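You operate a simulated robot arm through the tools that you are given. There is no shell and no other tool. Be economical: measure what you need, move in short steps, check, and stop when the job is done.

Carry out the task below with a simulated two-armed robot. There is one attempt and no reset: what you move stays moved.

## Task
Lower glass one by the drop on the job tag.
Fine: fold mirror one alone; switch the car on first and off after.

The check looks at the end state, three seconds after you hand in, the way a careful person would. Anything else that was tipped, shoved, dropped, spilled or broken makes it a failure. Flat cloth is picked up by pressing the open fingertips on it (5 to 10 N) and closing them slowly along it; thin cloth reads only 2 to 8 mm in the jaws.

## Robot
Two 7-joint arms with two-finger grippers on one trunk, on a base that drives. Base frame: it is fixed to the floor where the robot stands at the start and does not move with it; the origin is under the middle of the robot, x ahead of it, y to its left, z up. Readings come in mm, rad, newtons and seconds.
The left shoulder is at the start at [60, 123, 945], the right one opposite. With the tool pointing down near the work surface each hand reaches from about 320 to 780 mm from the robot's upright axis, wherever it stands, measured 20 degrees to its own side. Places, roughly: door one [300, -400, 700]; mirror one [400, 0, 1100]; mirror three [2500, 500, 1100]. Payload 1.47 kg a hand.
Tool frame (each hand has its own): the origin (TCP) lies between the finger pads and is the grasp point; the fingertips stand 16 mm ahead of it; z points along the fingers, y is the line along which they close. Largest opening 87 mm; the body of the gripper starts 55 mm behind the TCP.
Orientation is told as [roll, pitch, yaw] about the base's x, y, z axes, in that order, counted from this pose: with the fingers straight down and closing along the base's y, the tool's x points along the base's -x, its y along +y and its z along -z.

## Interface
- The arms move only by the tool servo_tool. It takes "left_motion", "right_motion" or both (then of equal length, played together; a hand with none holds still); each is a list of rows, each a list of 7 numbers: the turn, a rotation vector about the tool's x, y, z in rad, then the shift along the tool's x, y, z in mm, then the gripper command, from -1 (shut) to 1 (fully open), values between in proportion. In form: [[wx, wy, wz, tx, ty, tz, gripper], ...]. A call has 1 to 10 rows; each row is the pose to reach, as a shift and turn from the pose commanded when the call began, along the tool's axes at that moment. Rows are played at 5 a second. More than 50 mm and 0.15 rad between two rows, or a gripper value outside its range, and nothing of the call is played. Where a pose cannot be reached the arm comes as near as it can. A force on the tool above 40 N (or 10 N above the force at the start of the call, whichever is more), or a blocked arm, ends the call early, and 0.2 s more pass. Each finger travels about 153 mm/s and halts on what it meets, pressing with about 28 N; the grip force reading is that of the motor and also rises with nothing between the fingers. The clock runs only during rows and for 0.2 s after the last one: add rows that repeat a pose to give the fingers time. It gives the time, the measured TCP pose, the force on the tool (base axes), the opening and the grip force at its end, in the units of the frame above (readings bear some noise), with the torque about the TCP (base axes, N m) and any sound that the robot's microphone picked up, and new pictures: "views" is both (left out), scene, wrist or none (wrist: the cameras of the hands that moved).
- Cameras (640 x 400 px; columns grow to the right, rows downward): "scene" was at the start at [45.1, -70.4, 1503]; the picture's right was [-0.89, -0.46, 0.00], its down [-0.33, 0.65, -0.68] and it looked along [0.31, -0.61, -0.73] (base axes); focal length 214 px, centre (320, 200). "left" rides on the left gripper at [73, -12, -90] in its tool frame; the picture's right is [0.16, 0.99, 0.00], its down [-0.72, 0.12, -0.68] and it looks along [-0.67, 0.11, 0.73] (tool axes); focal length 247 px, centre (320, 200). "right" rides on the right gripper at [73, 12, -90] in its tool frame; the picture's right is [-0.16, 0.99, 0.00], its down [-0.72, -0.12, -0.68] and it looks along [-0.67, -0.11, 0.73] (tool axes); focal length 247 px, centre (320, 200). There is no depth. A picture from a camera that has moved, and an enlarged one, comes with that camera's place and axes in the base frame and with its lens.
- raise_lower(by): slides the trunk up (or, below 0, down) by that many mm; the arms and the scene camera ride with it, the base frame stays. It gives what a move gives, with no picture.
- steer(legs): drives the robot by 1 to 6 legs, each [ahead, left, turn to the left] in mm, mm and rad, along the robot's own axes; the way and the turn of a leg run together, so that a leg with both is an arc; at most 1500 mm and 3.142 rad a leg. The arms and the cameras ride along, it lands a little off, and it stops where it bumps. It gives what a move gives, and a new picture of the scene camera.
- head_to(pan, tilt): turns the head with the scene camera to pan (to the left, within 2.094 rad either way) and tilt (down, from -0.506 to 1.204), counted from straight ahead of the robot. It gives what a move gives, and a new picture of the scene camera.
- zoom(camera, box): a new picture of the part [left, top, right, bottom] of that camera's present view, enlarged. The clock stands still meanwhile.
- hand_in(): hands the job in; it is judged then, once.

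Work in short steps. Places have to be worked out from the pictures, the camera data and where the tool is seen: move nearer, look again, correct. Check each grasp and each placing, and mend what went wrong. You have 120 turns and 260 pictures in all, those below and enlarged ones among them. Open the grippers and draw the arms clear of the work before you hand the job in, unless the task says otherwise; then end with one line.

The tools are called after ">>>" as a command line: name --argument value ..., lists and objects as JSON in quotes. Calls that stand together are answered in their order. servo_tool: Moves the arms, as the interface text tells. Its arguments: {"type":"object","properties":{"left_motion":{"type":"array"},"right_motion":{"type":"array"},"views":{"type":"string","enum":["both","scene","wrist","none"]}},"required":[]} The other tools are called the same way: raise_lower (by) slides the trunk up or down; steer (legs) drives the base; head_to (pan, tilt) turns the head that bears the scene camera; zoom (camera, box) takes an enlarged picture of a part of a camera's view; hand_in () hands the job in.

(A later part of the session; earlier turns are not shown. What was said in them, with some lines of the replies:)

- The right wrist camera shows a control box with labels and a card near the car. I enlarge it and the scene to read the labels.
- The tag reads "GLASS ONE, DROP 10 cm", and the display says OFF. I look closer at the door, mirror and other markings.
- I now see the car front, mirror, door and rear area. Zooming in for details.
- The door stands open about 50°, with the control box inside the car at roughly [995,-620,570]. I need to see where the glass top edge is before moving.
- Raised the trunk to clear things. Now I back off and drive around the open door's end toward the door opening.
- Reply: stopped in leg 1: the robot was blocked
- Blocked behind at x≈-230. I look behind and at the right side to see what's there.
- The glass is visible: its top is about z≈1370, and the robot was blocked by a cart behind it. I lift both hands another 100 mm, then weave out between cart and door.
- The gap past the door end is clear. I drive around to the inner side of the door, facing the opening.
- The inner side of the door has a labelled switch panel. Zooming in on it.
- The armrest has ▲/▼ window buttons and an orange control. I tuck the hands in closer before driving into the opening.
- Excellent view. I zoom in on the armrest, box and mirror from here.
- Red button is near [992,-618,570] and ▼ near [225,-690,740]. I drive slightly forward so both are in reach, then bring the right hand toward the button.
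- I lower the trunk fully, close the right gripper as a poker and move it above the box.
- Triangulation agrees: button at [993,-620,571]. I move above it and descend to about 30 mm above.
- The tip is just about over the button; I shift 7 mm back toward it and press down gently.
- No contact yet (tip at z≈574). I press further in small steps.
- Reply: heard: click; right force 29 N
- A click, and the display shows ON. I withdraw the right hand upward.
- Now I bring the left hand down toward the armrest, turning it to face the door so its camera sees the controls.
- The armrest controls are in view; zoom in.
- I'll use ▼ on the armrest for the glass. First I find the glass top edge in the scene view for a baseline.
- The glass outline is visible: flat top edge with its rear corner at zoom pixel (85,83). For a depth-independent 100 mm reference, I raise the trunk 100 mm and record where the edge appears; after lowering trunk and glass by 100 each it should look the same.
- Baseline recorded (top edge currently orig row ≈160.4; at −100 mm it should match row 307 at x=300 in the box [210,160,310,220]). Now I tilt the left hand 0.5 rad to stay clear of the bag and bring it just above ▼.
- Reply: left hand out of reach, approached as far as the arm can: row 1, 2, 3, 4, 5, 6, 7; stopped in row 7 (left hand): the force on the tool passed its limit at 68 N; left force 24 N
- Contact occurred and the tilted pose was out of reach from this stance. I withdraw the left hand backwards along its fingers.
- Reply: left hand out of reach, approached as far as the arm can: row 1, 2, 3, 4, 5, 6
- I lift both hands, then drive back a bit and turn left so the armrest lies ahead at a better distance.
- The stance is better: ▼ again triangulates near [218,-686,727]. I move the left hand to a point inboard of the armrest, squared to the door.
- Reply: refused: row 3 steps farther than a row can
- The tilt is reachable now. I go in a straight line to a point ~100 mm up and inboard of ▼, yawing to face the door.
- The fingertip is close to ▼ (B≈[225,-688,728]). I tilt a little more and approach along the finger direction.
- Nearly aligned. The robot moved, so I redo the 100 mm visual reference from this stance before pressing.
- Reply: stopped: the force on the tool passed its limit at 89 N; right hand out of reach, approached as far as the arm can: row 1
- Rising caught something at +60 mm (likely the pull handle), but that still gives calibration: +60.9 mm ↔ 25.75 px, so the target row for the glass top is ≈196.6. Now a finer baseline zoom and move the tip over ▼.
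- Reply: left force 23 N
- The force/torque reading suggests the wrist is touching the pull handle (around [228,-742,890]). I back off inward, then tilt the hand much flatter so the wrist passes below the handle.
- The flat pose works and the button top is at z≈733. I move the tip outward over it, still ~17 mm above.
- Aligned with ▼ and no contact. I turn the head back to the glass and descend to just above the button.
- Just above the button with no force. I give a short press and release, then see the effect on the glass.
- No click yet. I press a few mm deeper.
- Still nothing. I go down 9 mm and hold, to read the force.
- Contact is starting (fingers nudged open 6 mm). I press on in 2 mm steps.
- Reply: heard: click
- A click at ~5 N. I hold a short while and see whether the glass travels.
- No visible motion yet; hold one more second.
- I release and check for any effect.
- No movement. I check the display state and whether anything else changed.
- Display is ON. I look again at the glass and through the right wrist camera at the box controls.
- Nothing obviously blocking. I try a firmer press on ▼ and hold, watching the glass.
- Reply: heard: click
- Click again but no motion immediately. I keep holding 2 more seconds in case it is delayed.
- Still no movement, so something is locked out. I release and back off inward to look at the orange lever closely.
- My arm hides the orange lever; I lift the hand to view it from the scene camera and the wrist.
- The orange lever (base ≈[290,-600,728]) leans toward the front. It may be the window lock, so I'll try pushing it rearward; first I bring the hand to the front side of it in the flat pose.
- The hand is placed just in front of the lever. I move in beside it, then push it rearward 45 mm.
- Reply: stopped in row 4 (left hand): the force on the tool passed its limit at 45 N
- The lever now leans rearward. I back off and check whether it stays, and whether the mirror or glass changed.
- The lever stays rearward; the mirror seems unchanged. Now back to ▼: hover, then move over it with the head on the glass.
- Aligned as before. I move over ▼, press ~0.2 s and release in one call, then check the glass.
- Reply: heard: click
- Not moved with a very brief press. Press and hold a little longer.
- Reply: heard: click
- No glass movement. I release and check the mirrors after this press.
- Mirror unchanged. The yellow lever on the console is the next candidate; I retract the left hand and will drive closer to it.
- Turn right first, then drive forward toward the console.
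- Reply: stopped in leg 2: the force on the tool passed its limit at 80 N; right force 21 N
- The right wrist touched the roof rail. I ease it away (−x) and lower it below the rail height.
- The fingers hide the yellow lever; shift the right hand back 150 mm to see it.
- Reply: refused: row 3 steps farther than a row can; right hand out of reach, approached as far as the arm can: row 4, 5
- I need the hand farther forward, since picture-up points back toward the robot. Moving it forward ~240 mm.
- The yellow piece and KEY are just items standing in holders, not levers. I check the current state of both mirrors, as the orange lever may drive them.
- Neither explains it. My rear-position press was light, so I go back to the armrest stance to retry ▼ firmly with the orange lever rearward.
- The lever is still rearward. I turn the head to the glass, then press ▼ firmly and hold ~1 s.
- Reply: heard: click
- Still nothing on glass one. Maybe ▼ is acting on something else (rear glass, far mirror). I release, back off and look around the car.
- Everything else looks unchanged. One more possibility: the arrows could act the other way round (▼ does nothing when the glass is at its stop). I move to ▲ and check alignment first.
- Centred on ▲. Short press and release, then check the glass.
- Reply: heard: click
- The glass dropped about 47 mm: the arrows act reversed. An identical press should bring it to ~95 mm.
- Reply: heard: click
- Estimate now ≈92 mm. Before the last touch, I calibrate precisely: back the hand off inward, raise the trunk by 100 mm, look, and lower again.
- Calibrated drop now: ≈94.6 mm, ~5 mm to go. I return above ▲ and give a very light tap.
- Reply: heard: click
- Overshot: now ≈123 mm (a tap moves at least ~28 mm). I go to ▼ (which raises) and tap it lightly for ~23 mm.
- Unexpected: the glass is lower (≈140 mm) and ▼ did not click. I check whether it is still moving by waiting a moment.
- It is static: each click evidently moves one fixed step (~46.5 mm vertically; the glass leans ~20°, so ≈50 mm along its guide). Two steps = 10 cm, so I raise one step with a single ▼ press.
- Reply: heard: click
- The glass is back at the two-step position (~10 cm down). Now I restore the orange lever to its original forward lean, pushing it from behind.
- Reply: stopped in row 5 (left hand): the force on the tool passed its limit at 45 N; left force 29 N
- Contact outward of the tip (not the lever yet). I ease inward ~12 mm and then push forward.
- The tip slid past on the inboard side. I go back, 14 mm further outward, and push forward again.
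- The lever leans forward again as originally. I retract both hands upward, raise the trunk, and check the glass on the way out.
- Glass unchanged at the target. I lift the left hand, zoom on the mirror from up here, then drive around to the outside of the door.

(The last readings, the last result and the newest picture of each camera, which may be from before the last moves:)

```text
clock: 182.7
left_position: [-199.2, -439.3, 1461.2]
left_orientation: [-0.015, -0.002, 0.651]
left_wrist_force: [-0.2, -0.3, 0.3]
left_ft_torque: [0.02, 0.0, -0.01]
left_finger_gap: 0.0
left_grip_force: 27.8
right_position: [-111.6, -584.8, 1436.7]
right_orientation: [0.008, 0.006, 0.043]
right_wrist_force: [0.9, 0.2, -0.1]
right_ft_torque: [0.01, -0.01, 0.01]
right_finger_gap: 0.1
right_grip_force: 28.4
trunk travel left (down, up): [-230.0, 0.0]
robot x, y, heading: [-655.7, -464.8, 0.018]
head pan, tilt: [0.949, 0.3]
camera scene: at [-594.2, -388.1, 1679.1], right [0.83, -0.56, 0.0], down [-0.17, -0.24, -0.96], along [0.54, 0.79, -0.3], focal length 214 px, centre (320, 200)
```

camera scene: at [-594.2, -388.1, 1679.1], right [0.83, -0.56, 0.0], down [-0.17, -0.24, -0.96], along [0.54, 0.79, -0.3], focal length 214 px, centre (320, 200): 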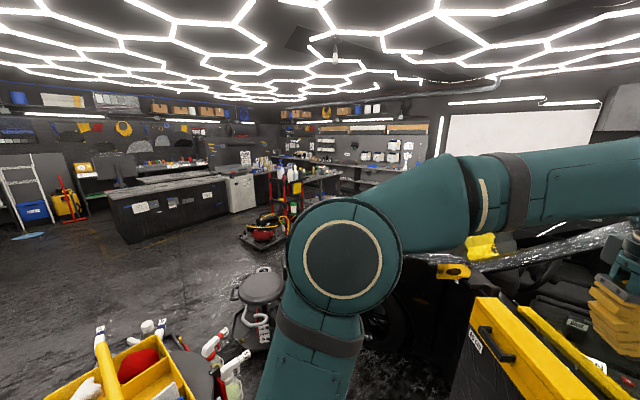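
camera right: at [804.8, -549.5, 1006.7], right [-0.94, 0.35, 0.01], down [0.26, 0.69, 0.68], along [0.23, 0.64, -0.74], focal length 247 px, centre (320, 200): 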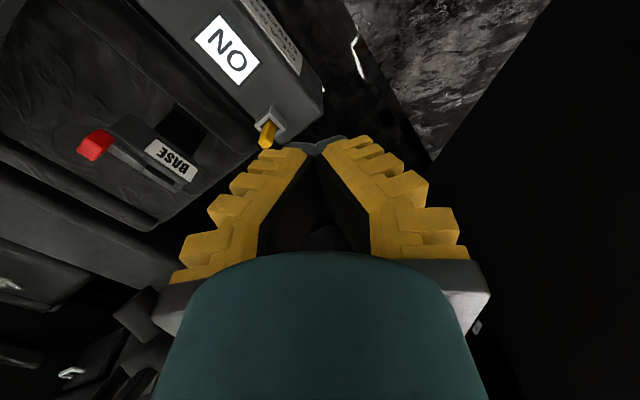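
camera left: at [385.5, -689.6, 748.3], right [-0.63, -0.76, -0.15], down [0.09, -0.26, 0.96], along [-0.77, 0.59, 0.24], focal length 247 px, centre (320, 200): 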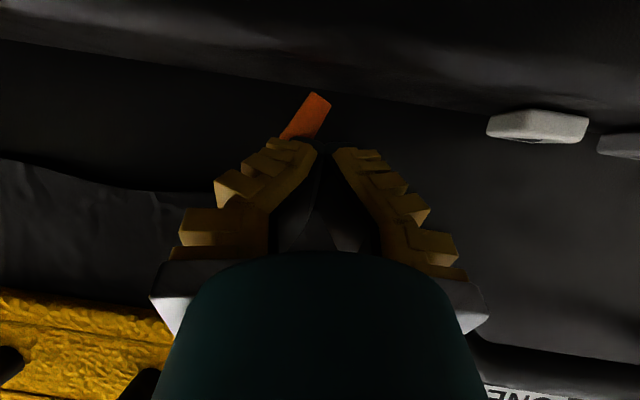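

On the outer side again. I go in between cart and door, and look at the mirror.

>>> steer --legs '[[250, 50, 0], [200, 150, 0], [60, 200, 0]]'

>>> head_to --pan -0.1 --tilt 0.75

>>> zoom --camera "left" --box '[0, 0, 640, 400]'

```text
clock: 188.1
left_position: [299.5, -24.6, 1459.7]
left_orientation: [-0.017, -0.002, 0.653]
left_wrist_force: [-0.5, 0.2, -0.4]
left_ft_torque: [-0.01, 0.01, 0.01]
left_finger_gap: 0.0
left_grip_force: 28.1
right_position: [387.1, -170.3, 1435.8]
right_orientation: [0.01, 0.005, 0.049]
right_wrist_force: [-0.7, 0.4, 0.8]
right_ft_torque: [0.0, 0.03, 0.01]
right_finger_gap: 0.0
right_grip_force: 28.2
trunk travel left (down, up): [-230.0, 0.0]
robot x, y, heading: [-154.4, -54.2, 0.028]
head pan, tilt: [0.949, 0.3]
camera scene: at [-96.2, 22.5, 1679.1], right [0.83, -0.56, 0.0], down [-0.17, -0.25, -0.96], along [0.53, 0.79, -0.3], focal length 214 px, centre (320, 200)
```

scene: 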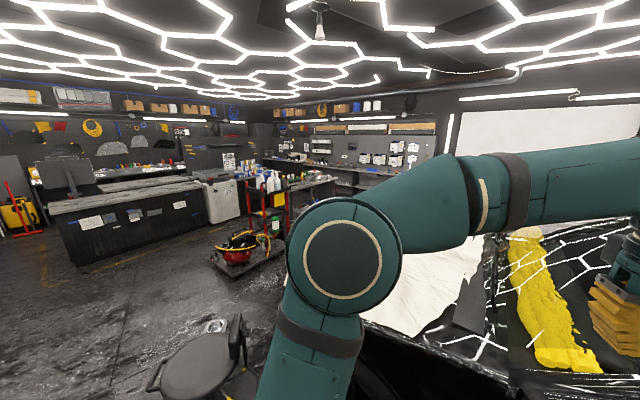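

```text
clock: 189.4
left_position: [298.8, -25.0, 1460.1]
left_orientation: [-0.014, -0.001, 0.654]
left_wrist_force: [-0.3, -0.2, -0.4]
left_ft_torque: [0.0, 0.0, 0.01]
left_finger_gap: 0.1
left_grip_force: 28.1
right_position: [387.3, -170.8, 1435.9]
right_orientation: [0.008, 0.006, 0.05]
right_wrist_force: [-0.2, 0.5, -0.6]
right_ft_torque: [-0.03, 0.0, 0.01]
right_finger_gap: 0.0
right_grip_force: 28.4
trunk travel left (down, up): [-230.0, 0.0]
robot x, y, heading: [-155.8, -58.1, 0.03]
head pan, tilt: [-0.099, 0.75]
camera scene: at [-65.8, -61.0, 1638.8], right [-0.07, -1.0, 0.0], down [-0.68, 0.05, -0.73], along [0.73, -0.05, -0.68], focal length 214 px, centre (320, 200)
```

scene: 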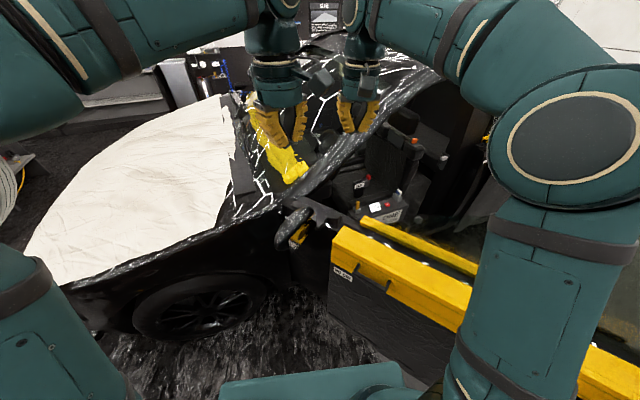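

```text
1.00 times, centred on (320, 200) of left (not enlarged: the box is as wide or as high as the picture)
camera zoom: at [248.1, -79.4, 1549.4], right [-0.73, 0.69, -0.01], down [0.5, 0.54, 0.68], along [0.48, 0.49, -0.73], focal length 247 px, centre (320, 200)
```

zoom: 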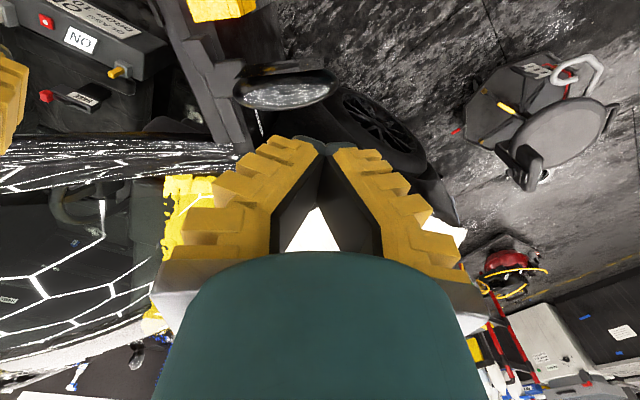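

Zoom on the mirror from both cameras.

>>> zoom --camera "left" --box '[180, 20, 380, 160]'

>>> zoom --camera "scene" --box '[250, 180, 350, 270]'

```text
2.86 times, centred on (280, 90) of left
camera zoom: at [248.1, -79.4, 1549.4], right [-0.73, 0.69, -0.01], down [0.5, 0.54, 0.68], along [0.48, 0.49, -0.73], focal length 706 px, centre (434, 514)
```

zoom: 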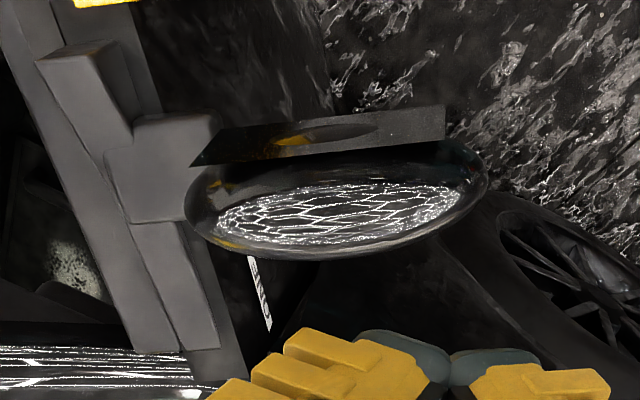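

```text
4.44 times, centred on (300, 225) of scene
camera zoom: at [-65.8, -61.0, 1638.8], right [-0.07, -1.0, 0.0], down [-0.68, 0.05, -0.73], along [0.73, -0.05, -0.68], focal length 953 px, centre (409, 89)
```

zoom: 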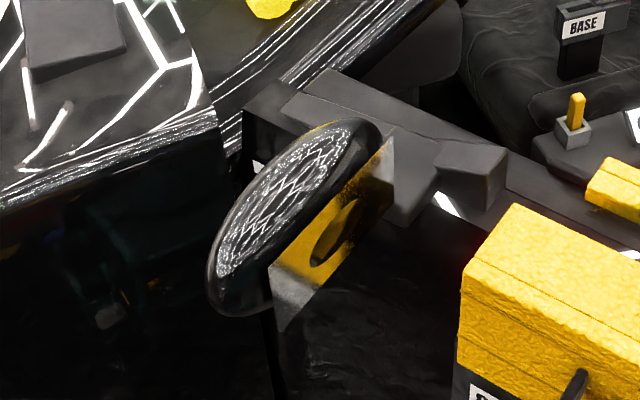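

Mirror spans from its pivot ≈[475,-75] out to ≈[332,45] at z≈1050–1130. I place the left fingertip in front (bonnet side) of its outer part, then descend.

>>> servo_tool --left_motion '[[0, 0, 0, -43, 5, 0, -1], [0, 0, 0, -87, 9, 0, -1], [0, 0, 0, -130, 14, 0, -1], [0, 0, 0, -173, 19, 0, -1], [0, 0, 0, -173, 19, 45, -1], [0, 0, 0, -173, 19, 90, -1], [0, 0, 0, -173, 19, 135, -1], [0, 0, 0, -173, 19, 180, -1], [0, 0, 0, -173, 19, 225, -1], [0, 0, 0, -173, 19, 260, -1]]' --views "both"

>>> zoom --camera "scene" --box '[220, 150, 350, 270]'

```text
clock: 191.6
left_position: [428.4, 92.4, 1198.5]
left_orientation: [-0.016, -0.003, 0.654]
left_wrist_force: [-0.2, -0.3, -1.0]
left_ft_torque: [0.0, 0.01, 0.02]
left_finger_gap: 0.1
left_grip_force: 28.1
right_position: [387.8, -170.5, 1435.6]
right_orientation: [0.01, 0.005, 0.049]
right_wrist_force: [0.4, 0.5, 0.4]
right_ft_torque: [0.0, -0.01, 0.02]
right_finger_gap: 0.0
right_grip_force: 28.3
trunk travel left (down, up): [-230.0, 0.0]
robot x, y, heading: [-156.7, -58.8, 0.024]
head pan, tilt: [-0.099, 0.75]
camera scene: at [-65.2, -61.0, 1638.7], right [-0.07, -1.0, 0.0], down [-0.68, 0.05, -0.73], along [0.73, -0.05, -0.68], focal length 214 px, centre (320, 200)
camera left: at [377.6, 38.4, 1287.3], right [-0.73, 0.69, -0.02], down [0.5, 0.54, 0.68], along [0.48, 0.49, -0.73], focal length 247 px, centre (320, 200)
```

scene: 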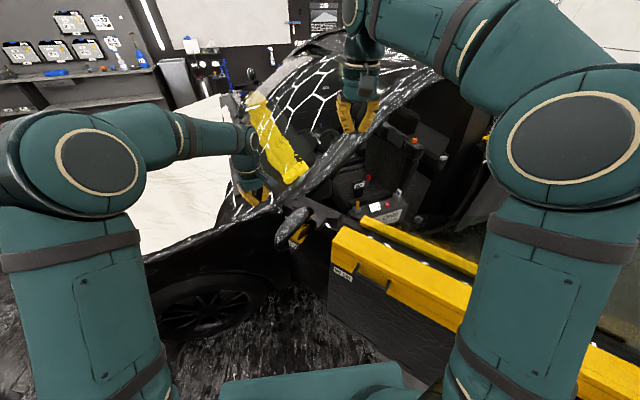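
left: 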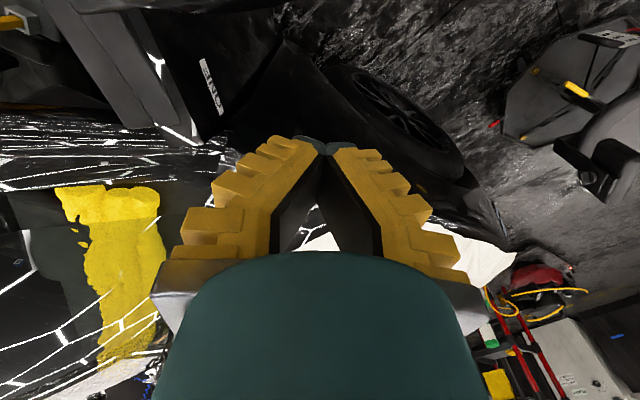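

```text
3.33 times, centred on (285, 210) of scene
camera zoom: at [-65.2, -61.0, 1638.7], right [-0.07, -1.0, 0.0], down [-0.68, 0.05, -0.73], along [0.73, -0.05, -0.68], focal length 715 px, centre (437, 167)
```

zoom: 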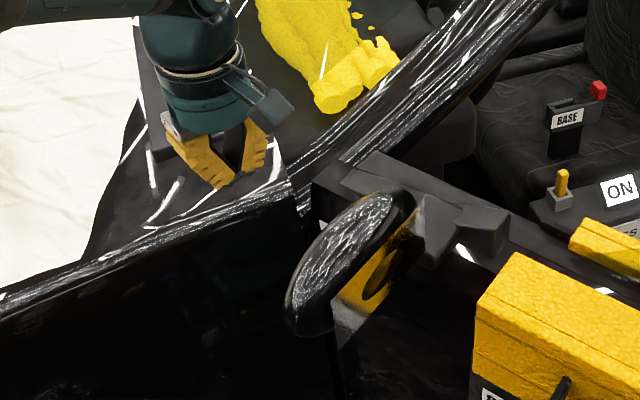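

Clear of fender. I descend to mirror height and start pushing the shell rearward along an arc around its pivot.

>>> servo_tool --left_motion '[[0, 0, 0, 0, 0, 45, -1], [0, 0, 0, 0, 0, 90, -1], [0, 0, 0, 0, 0, 107, -1], [0, 0, 0, 21, 1, 107, -1], [0, 0, 0, 43, 2.5, 107, -1], [0, 0, 0, 64, 3, 107, -1], [0, 0, 0, 86, 3, 107, -1]]' --views "none"

>>> zoom --camera "scene" --box '[220, 150, 350, 270]'

```text
clock: 193.2
left_position: [358.4, 40.7, 1094.0]
left_orientation: [-0.015, -0.002, 0.652]
left_wrist_force: [-0.2, 0.2, 0.2]
left_ft_torque: [-0.02, 0.01, 0.02]
left_finger_gap: 0.1
left_grip_force: 28.3
right_position: [386.7, -170.6, 1436.0]
right_orientation: [0.009, 0.004, 0.048]
right_wrist_force: [0.3, -0.4, 0.8]
right_ft_torque: [0.0, 0.03, 0.0]
right_finger_gap: 0.0
right_grip_force: 28.2
trunk travel left (down, up): [-230.0, 0.0]
robot x, y, heading: [-157.8, -59.5, 0.025]
head pan, tilt: [-0.099, 0.75]
```

```text
3.33 times, centred on (285, 210) of scene
camera zoom: at [-66.2, -61.3, 1638.8], right [-0.07, -1.0, 0.0], down [-0.68, 0.05, -0.73], along [0.73, -0.05, -0.68], focal length 715 px, centre (437, 167)
```

zoom: 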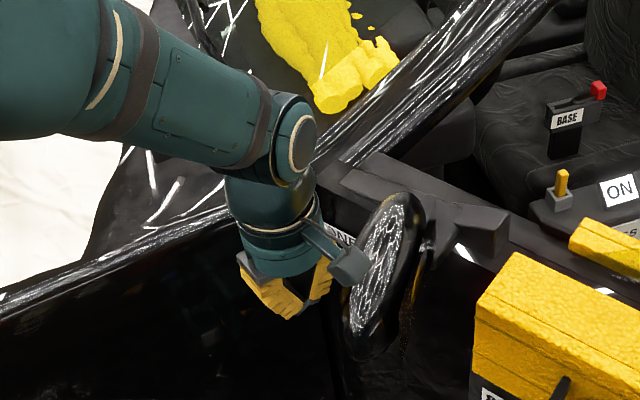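

The mirror turns easily. I continue the arc to fold it fully.

>>> servo_tool --left_motion '[[0, 0, 0, 21, -3, 0, -1], [0, 0, 0, 41.6, -11.7, 0, -1], [0, 0, 0, 60, -21, 0, -1], [0, 0, 0, 78.6, -33, 0, -1], [0, 0, 0, 95, -48, 0, -1], [0, 0, 0, 109, -64, 0, -1]]' --views "none"

>>> zoom --camera "scene" --box '[220, 150, 350, 270]'

```text
clock: 194.6
left_position: [309.4, -78.1, 1093.7]
left_orientation: [-0.015, 0.0, 0.655]
left_wrist_force: [-0.2, -0.7, 0.0]
left_ft_torque: [0.0, 0.01, -0.01]
left_finger_gap: 0.0
left_grip_force: 28.1
right_position: [387.2, -171.3, 1435.2]
right_orientation: [0.008, 0.005, 0.048]
right_wrist_force: [0.7, 0.5, 0.1]
right_ft_torque: [-0.02, 0.01, 0.01]
right_finger_gap: 0.0
right_grip_force: 28.0
trunk travel left (down, up): [-230.0, 0.0]
robot x, y, heading: [-156.5, -54.7, 0.03]
head pan, tilt: [-0.099, 0.75]
```

```text
3.33 times, centred on (285, 210) of scene
camera zoom: at [-65.9, -62.0, 1638.7], right [-0.07, -1.0, 0.0], down [-0.68, 0.05, -0.73], along [0.73, -0.05, -0.68], focal length 715 px, centre (437, 167)
```

zoom: 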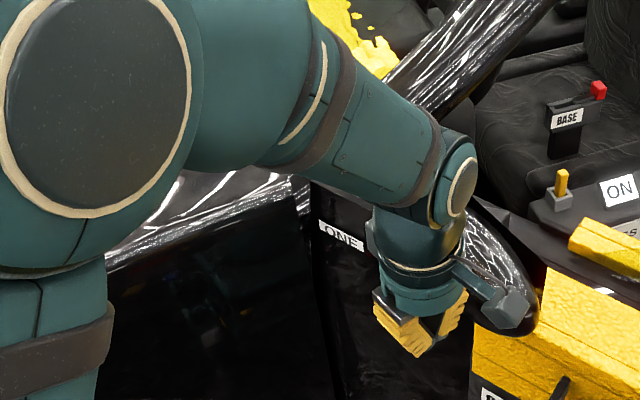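

Nearly folded. I push a bit further until it meets its stop.

>>> servo_tool --left_motion '[[0, 0, 0, 6, -9, 0, -1], [0, 0, 0, 12, -18, 0, -1], [0, 0, 0, 17, -27, 0, -1], [0, 0, 0, 22, -37, 0, -1]]' --views "none"

>>> zoom --camera "scene" --box '[220, 150, 350, 270]'

```text
clock: 195.5
left_position: [313.1, -98.1, 1093.1]
left_orientation: [0.0, -0.003, 0.671]
left_wrist_force: [-9.8, 25.2, 10.4]
left_ft_torque: [-0.93, -0.49, 0.2]
left_finger_gap: 0.0
left_grip_force: 27.6
right_position: [384.6, -166.9, 1437.5]
right_orientation: [0.008, 0.004, 0.05]
right_wrist_force: [0.0, -1.5, -0.1]
right_ft_torque: [0.09, -0.01, 0.02]
right_finger_gap: 0.0
right_grip_force: 27.9
trunk travel left (down, up): [-230.0, 0.0]
robot x, y, heading: [-157.1, -57.2, 0.032]
head pan, tilt: [-0.099, 0.75]
stopped in row 4 (left hand): the force on the tool passed its limit at 47 N (the readings are from after the stop); the commanded pose is now the measured one
```

```text
3.33 times, centred on (285, 210) of scene
camera zoom: at [-68.8, -58.9, 1639.1], right [-0.07, -1.0, 0.0], down [-0.68, 0.05, -0.73], along [0.73, -0.05, -0.68], focal length 715 px, centre (437, 167)
```

zoom: 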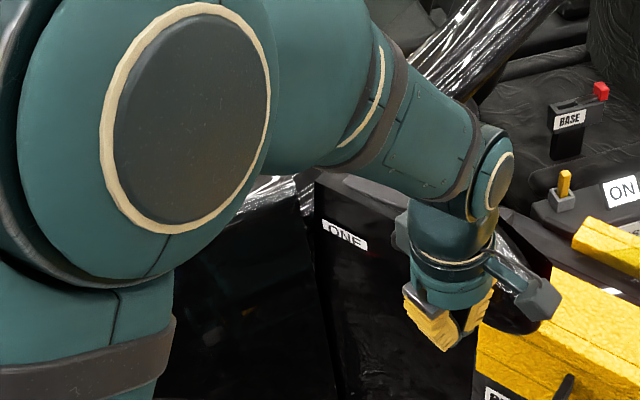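

It met its stop. I back the hand off the mirror and lift it, then inspect.

>>> servo_tool --left_motion '[[0, 0, 0, -7, 26, 0, -1], [0, 0, 0, -14, 52, 0, -1], [0, 0, 0, -14, 60, -45, -1], [0, 0, 0, -14, 60, -90, -1], [0, 0, 0, -14, 60, -135, -1], [0, 0, 0, -14, 60, -180, -1], [0, 0, 0, -14, 60, -225, -1], [0, 0, 0, -14, 60, -270, -1], [0, 0, 0, -14, 60, -315, -1], [0, 0, 0, -14, 60, -350, -1]]' --views "scene"

>>> zoom --camera "scene" --box '[250, 180, 380, 300]'

>>> zoom --camera "left" --box '[0, 0, 640, 400]'

```text
clock: 197.7
left_position: [284.5, -44.8, 1444.3]
left_orientation: [-0.001, -0.004, 0.666]
left_wrist_force: [-0.3, -0.2, -0.3]
left_ft_torque: [0.01, 0.02, 0.01]
left_finger_gap: 0.0
left_grip_force: 27.9
right_position: [387.0, -170.1, 1435.3]
right_orientation: [0.008, 0.005, 0.05]
right_wrist_force: [-0.6, 0.4, -0.4]
right_ft_torque: [-0.02, 0.01, 0.03]
right_finger_gap: 0.2
right_grip_force: 27.7
trunk travel left (down, up): [-230.0, 0.0]
robot x, y, heading: [-156.5, -55.8, 0.032]
head pan, tilt: [-0.099, 0.75]
camera scene: at [-66.0, -60.4, 1638.7], right [-0.07, -1.0, 0.0], down [-0.68, 0.05, -0.73], along [0.73, -0.05, -0.68], focal length 214 px, centre (320, 200)
```

scene: 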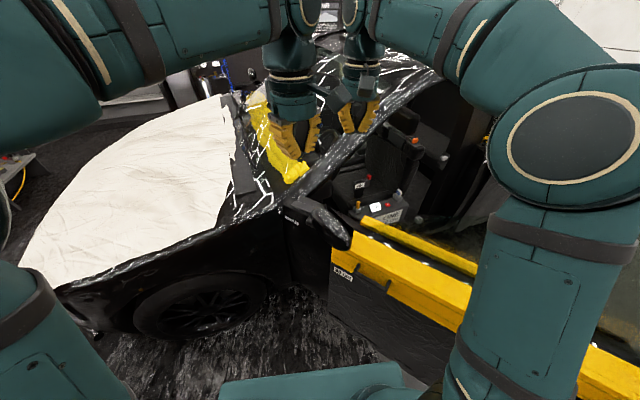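

```text
3.33 times, centred on (315, 240) of scene
camera zoom: at [-66.0, -60.4, 1638.7], right [-0.07, -1.0, 0.0], down [-0.68, 0.05, -0.73], along [0.73, -0.05, -0.68], focal length 715 px, centre (337, 67)
```

zoom: 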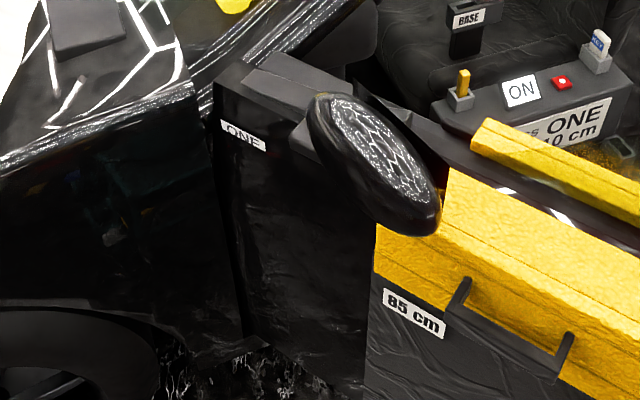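

```text
1.00 times, centred on (320, 200) of left (not enlarged: the box is as wide or as high as the picture)
camera zoom: at [235.7, -100.5, 1533.3], right [-0.73, 0.68, 0.0], down [0.49, 0.54, 0.68], along [0.47, 0.5, -0.73], focal length 247 px, centre (320, 200)
```

zoom: 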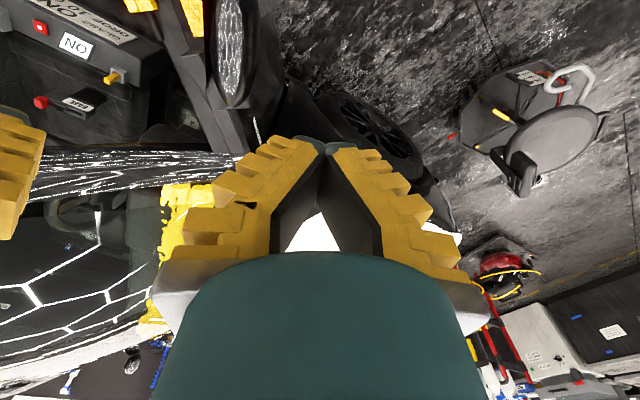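

Mirror one is folded and stays, the bag is in place. Now I drive back around to switch the car off.

>>> steer --legs '[[-50, -200, 0], [-200, -150, 0], [-260, -50, -0.03], [0, -900, 0], [860, 0, 0], [0, 0, 1.37]]'

```text
clock: 218.6
left_position: [296.8, -941.0, 1442.0]
left_orientation: [-0.006, -0.003, 2.022]
left_wrist_force: [0.3, 0.5, 0.6]
left_ft_torque: [-0.02, -0.02, 0.02]
left_finger_gap: 0.0
left_grip_force: 28.3
right_position: [439.6, -866.3, 1435.4]
right_orientation: [0.009, 0.005, 1.407]
right_wrist_force: [0.1, -0.2, -0.7]
right_ft_torque: [-0.02, 0.01, 0.01]
right_finger_gap: 0.0
right_grip_force: 27.9
trunk travel left (down, up): [-230.0, 0.0]
robot x, y, heading: [213.9, -1372.7, 1.382]
head pan, tilt: [-0.099, 0.75]
camera scene: at [236.8, -1284.6, 1638.7], right [0.96, -0.28, 0.0], down [-0.19, -0.65, -0.73], along [0.21, 0.7, -0.68], focal length 214 px, centre (320, 200)
```

scene: 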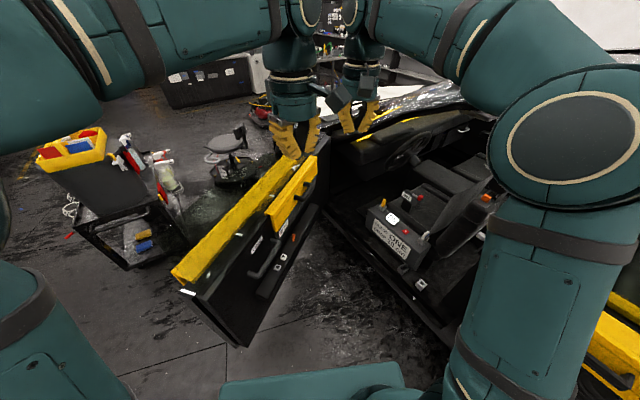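

Door and interior look fine. I move to the earlier stance for the red button and lower the trunk.

>>> steer --legs '[[140, -283, 0], [207, 0, 0]]'

>>> raise_lower --by -230

```text
clock: 222.9
left_position: [636.6, -652.0, 1443.4]
left_orientation: [-0.005, -0.001, 2.025]
left_wrist_force: [-0.4, 0.1, -0.5]
left_ft_torque: [0.0, 0.02, -0.01]
left_finger_gap: 0.2
left_grip_force: 28.3
right_position: [780.0, -578.2, 1436.0]
right_orientation: [0.009, 0.006, 1.41]
right_wrist_force: [-0.7, 0.2, 0.2]
right_ft_torque: [-0.03, -0.02, 0.04]
right_finger_gap: 0.2
right_grip_force: 27.7
trunk travel left (down, up): [-230.0, 0.0]
robot x, y, heading: [555.1, -1089.3, 1.393]
head pan, tilt: [-0.099, 0.75]
camera scene: at [578.3, -996.7, 1638.7], right [0.96, -0.28, 0.0], down [-0.19, -0.66, -0.73], along [0.2, 0.7, -0.68], focal length 214 px, centre (320, 200)
```

scene: 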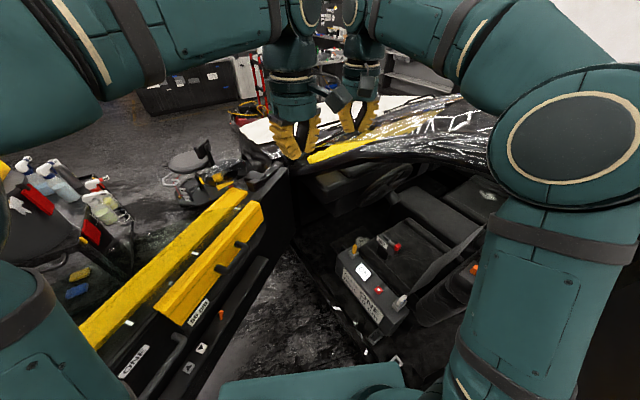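

```text
clock: 225.3
left_position: [637.6, -652.4, 1214.2]
left_orientation: [-0.005, -0.001, 2.022]
left_wrist_force: [0.0, 0.0, 0.7]
left_ft_torque: [-0.02, 0.0, 0.03]
left_finger_gap: 0.1
left_grip_force: 28.3
right_position: [780.2, -578.5, 1206.1]
right_orientation: [0.01, 0.005, 1.41]
right_wrist_force: [-0.8, -0.2, -1.0]
right_ft_torque: [0.01, -0.01, 0.0]
right_finger_gap: 0.1
right_grip_force: 27.5
trunk travel left (down, up): [0.0, 230.0]
robot x, y, heading: [553.6, -1083.4, 1.386]
head pan, tilt: [-0.099, 0.75]
```

I lower the right hand and move it over the red button.

>>> servo_tool --right_motion '[[0, 0, 0, 0, 0, 45, -1], [0, 0, 0, 0, 0, 90, -1], [0, 0, 0, 0, 0, 135, -1], [0, 0, 0, 0, 0, 180, -1], [0, 0, 0, 0, 0, 225, -1], [0, 0, 0, 3, -43, 240, -1], [0, 0, 0, 6, -86, 255, -1], [0, 0, 0, 10, -130, 270, -1], [0, 0, 0, 13, -173, 285, -1], [0, 0, 0, 16, -216, 300, -1]]' --views "none"

>>> servo_tool --right_motion '[[0, 0, 0, 0, 0, 45, -1], [0, 0, 0, 0, 0, 90, -1], [0, 0, 0, 0, 0, 135, -1], [0, 0, 0, 0, 0, 180, -1], [0, 0, 0, 0, 0, 225, -1], [0, 0, 0, 0, 0, 265, -1], [0, 0, 0, 0, 0, 285, -1]]' --views "wrist"

```text
clock: 227.5
left_position: [638.6, -653.2, 1213.4]
left_orientation: [-0.004, -0.003, 2.022]
left_wrist_force: [0.2, 0.0, 0.4]
left_ft_torque: [-0.03, 0.02, -0.01]
left_finger_gap: 0.1
left_grip_force: 27.8
right_position: [987.5, -629.6, 904.7]
right_orientation: [0.008, 0.004, 1.41]
right_wrist_force: [0.2, -0.9, -0.2]
right_ft_torque: [0.02, 0.06, 0.01]
right_finger_gap: 0.2
right_grip_force: 28.0
trunk travel left (down, up): [0.0, 230.0]
robot x, y, heading: [552.4, -1086.1, 1.39]
head pan, tilt: [-0.099, 0.75]
```

```text
clock: 229.1
left_position: [637.8, -651.8, 1213.1]
left_orientation: [-0.006, -0.002, 2.024]
left_wrist_force: [0.3, 0.6, 0.0]
left_ft_torque: [-0.01, 0.02, 0.02]
left_finger_gap: 0.0
left_grip_force: 28.3
right_position: [984.8, -631.0, 619.7]
right_orientation: [0.01, 0.005, 1.411]
right_wrist_force: [0.9, 0.5, -0.4]
right_ft_torque: [0.0, 0.02, 0.01]
right_finger_gap: 0.3
right_grip_force: 28.4
trunk travel left (down, up): [0.0, 230.0]
robot x, y, heading: [555.5, -1086.7, 1.39]
head pan, tilt: [-0.099, 0.75]
camera right: at [963.2, -701.7, 709.8], right [-0.95, 0.31, 0.01], down [0.24, 0.7, 0.68], along [0.21, 0.64, -0.74], focal length 247 px, centre (320, 200)
```

right: 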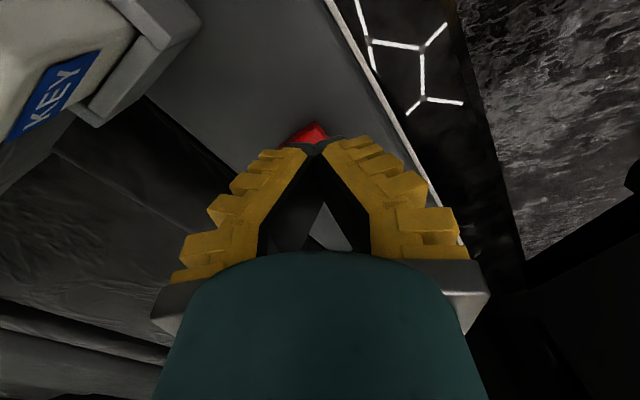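

Over the button (6 mm short in x). I correct and press until it clicks.

>>> servo_tool --right_motion '[[0, 0, 0, 0, -6, 10, -1], [0, 0, 0, 0, -6, 20, -1], [0, 0, 0, 0, -6, 30, -1], [0, 0, 0, 0, -6, 36, -1], [0, 0, 0, 0, -6, 40, -1], [0, 0, 0, 0, -6, 44, -1], [0, 0, 0, 0, -6, 46, -1], [0, 0, 0, 0, -6, 20, -1], [0, 0, 0, 0, -6, -25, -1], [0, 0, 0, 0, -6, -70, -1]]' --views "none"

>>> zoom --camera "right" --box '[160, 0, 480, 200]'

>>> head_to --pan -0.4 --tilt 0.85

```text
clock: 231.3
left_position: [637.8, -653.6, 1213.2]
left_orientation: [-0.003, -0.003, 2.022]
left_wrist_force: [-0.9, -0.3, -0.1]
left_ft_torque: [0.01, -0.05, -0.03]
left_finger_gap: 0.0
left_grip_force: 28.0
right_position: [989.6, -632.1, 688.6]
right_orientation: [0.009, 0.005, 1.411]
right_wrist_force: [0.2, -0.6, 0.0]
right_ft_torque: [0.03, -0.04, 0.0]
right_finger_gap: 0.0
right_grip_force: 28.2
trunk travel left (down, up): [0.0, 230.0]
robot x, y, heading: [553.3, -1086.2, 1.391]
head pan, tilt: [-0.099, 0.75]
heard: click
```

```text
2.00 times, centred on (320, 100) of right
camera zoom: at [967.6, -702.6, 779.8], right [-0.95, 0.31, 0.01], down [0.24, 0.7, 0.68], along [0.21, 0.64, -0.74], focal length 494 px, centre (320, 400)
```

zoom: 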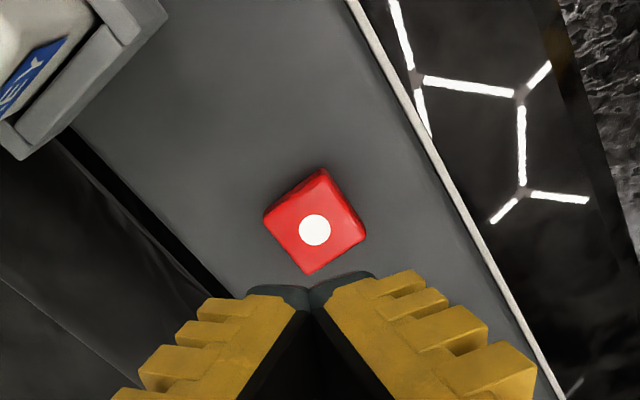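

```text
clock: 232.1
left_position: [636.9, -652.4, 1213.5]
left_orientation: [-0.006, -0.003, 2.024]
left_wrist_force: [-0.2, -0.8, 0.5]
left_ft_torque: [0.02, 0.0, 0.0]
left_finger_gap: 0.2
left_grip_force: 27.5
right_position: [990.1, -632.3, 688.8]
right_orientation: [0.009, 0.005, 1.41]
right_wrist_force: [-0.1, 0.7, -0.2]
right_ft_torque: [0.01, 0.0, 0.0]
right_finger_gap: 0.2
right_grip_force: 28.1
trunk travel left (down, up): [0.0, 230.0]
robot x, y, heading: [550.2, -1088.4, 1.391]
head pan, tilt: [-0.4, 0.85]
camera scene: at [598.2, -1011.3, 1400.7], right [0.84, -0.55, 0.0], down [-0.41, -0.63, -0.66], along [0.36, 0.55, -0.75], focal length 214 px, centre (320, 200)
```

scene: 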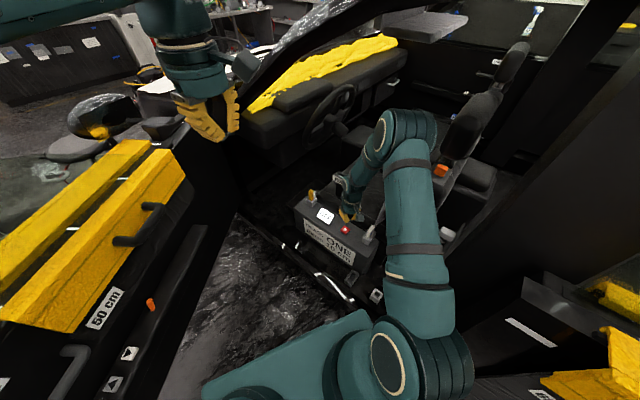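

A click. I zoom to confirm OFF, and check the mirror from here.

>>> zoom --camera "scene" --box '[280, 170, 400, 270]'

>>> zoom --camera "scene" --box '[40, 70, 240, 200]'

>>> zoom --camera "scene" --box '[60, 260, 220, 400]'

```text
4.00 times, centred on (340, 220) of scene
camera zoom: at [598.2, -1011.3, 1400.7], right [0.84, -0.55, 0.0], down [-0.41, -0.63, -0.66], along [0.36, 0.55, -0.75], focal length 858 px, centre (240, 120)
```

zoom: 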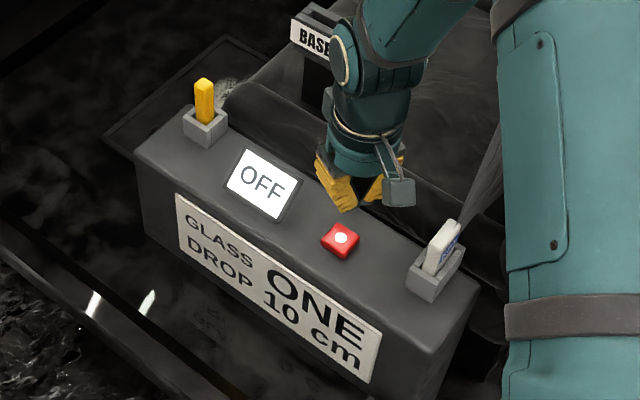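

```text
3.08 times, centred on (140, 135) of scene
camera zoom: at [598.2, -1011.3, 1400.7], right [0.84, -0.55, 0.0], down [-0.41, -0.63, -0.66], along [0.36, 0.55, -0.75], focal length 660 px, centre (874, 400)
```

zoom: 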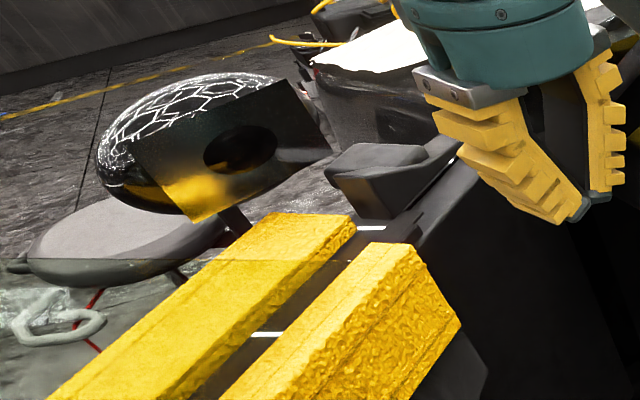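

```text
2.86 times, centred on (140, 330) of scene
camera zoom: at [598.2, -1011.3, 1400.7], right [0.84, -0.55, 0.0], down [-0.41, -0.63, -0.66], along [0.36, 0.55, -0.75], focal length 613 px, centre (834, -171)
```

zoom: 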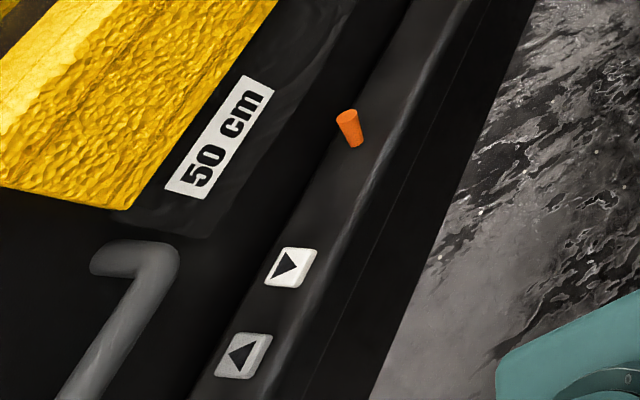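

OFF, mirror folded, everything in place. I withdraw the right arm, open both grippers and back away.

>>> servo_tool --right_motion '[[0, 0, 0, 0, 0, -45, -1], [0, 0, 0, 0, 0, -90, -1], [0, 0, 0, 0, 0, -135, -1], [0, 0, 0, 0, 0, -180, -1], [0, 0, 0, 0, 0, -215, -1], [0, 0, 0, 0, 43, -230, -1], [0, 0, 0, 0, 86, -245, -1], [0, 0, 0, 0, 130, -260, -1], [0, 0, 0, 0, 173, -275, -1], [0, 0, 0, 0, 216, -290, -1]]' --views "none"

>>> servo_tool --left_motion '[[0, 0, 0, 0, 0, -20, 0], [0, 0, 0, 0, 0, -40, 1], [0, 0, 0, 0, 0, -60, 1], [0, 0, 0, 0, 0, -80, 1], [0, 0, 0, 0, 0, -80, 1]]' --right_motion '[[0, 0, 0, 0, 0, -45, 0], [0, 0, 0, 0, 0, -90, 1], [0, 0, 0, 0, 0, -135, 1], [0, 0, 0, 0, 0, -180, 1], [0, 0, 0, 0, 0, -220, 1]]' --views "none"

>>> steer --legs '[[-250, 0, 0], [0, 200, 0]]'

```text
clock: 234.3
left_position: [635.9, -651.4, 1213.2]
left_orientation: [-0.006, -0.002, 2.024]
left_wrist_force: [0.6, -0.1, -0.1]
left_ft_torque: [0.01, -0.02, -0.02]
left_finger_gap: 0.0
left_grip_force: 27.5
right_position: [779.9, -594.9, 982.3]
right_orientation: [0.009, 0.002, 1.41]
right_wrist_force: [-0.1, 0.2, -0.2]
right_ft_torque: [0.0, -0.01, -0.01]
right_finger_gap: 0.2
right_grip_force: 27.8
trunk travel left (down, up): [0.0, 230.0]
robot x, y, heading: [556.9, -1087.1, 1.39]
head pan, tilt: [-0.4, 0.85]
```

```text
clock: 235.5
left_position: [635.7, -651.3, 1294.4]
left_orientation: [-0.006, -0.001, 2.022]
left_wrist_force: [0.3, 0.2, -0.4]
left_ft_torque: [0.0, -0.01, -0.02]
left_finger_gap: 87.3
left_grip_force: 0.0
right_position: [784.5, -595.0, 1202.4]
right_orientation: [0.009, 0.005, 1.409]
right_wrist_force: [-0.6, -0.1, 0.5]
right_ft_torque: [0.0, -0.01, 0.0]
right_finger_gap: 86.8
right_grip_force: 0.0
trunk travel left (down, up): [0.0, 230.0]
robot x, y, heading: [556.4, -1087.7, 1.39]
head pan, tilt: [-0.4, 0.85]
```

```text
clock: 239.3
left_position: [396.9, -861.8, 1294.0]
left_orientation: [-0.006, -0.001, 2.026]
left_wrist_force: [-1.0, -0.7, 0.1]
left_ft_torque: [0.02, -0.02, -0.02]
left_finger_gap: 86.9
left_grip_force: 0.0
right_position: [543.7, -805.2, 1201.8]
right_orientation: [0.009, 0.005, 1.412]
right_wrist_force: [0.5, 0.6, 0.3]
right_ft_torque: [0.04, 0.01, -0.01]
right_finger_gap: 87.0
right_grip_force: 0.1
trunk travel left (down, up): [0.0, 230.0]
robot x, y, heading: [314.9, -1298.8, 1.395]
head pan, tilt: [-0.4, 0.85]
camera scene: at [358.4, -1222.6, 1400.7], right [0.84, -0.55, 0.0], down [-0.41, -0.63, -0.66], along [0.36, 0.55, -0.75], focal length 214 px, centre (320, 200)
```

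scene: 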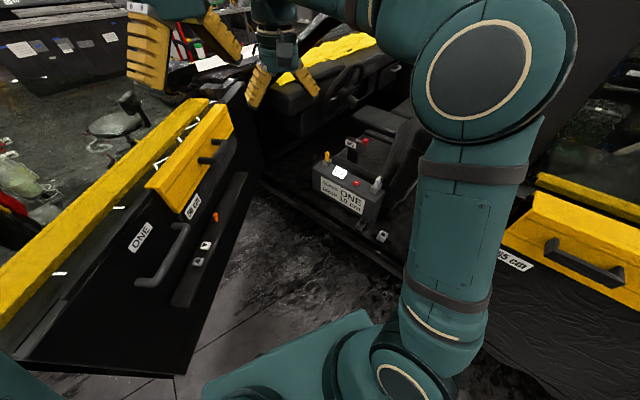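

The arms are clear, the grippers are open, the car is OFF, the mirror is folded and the glass is two steps (10 cm) down. I hand in.

>>> hand_in

```text
The job is handed in.
```

I lowered glass one by about 10 cm, folded mirror one by hand, and switched the car on before and off after. The drop is my estimate: two clicks of the window switch, which the camera measured at about 93–98 mm. Mirror three was never touched, but I did not look at it afterwards.
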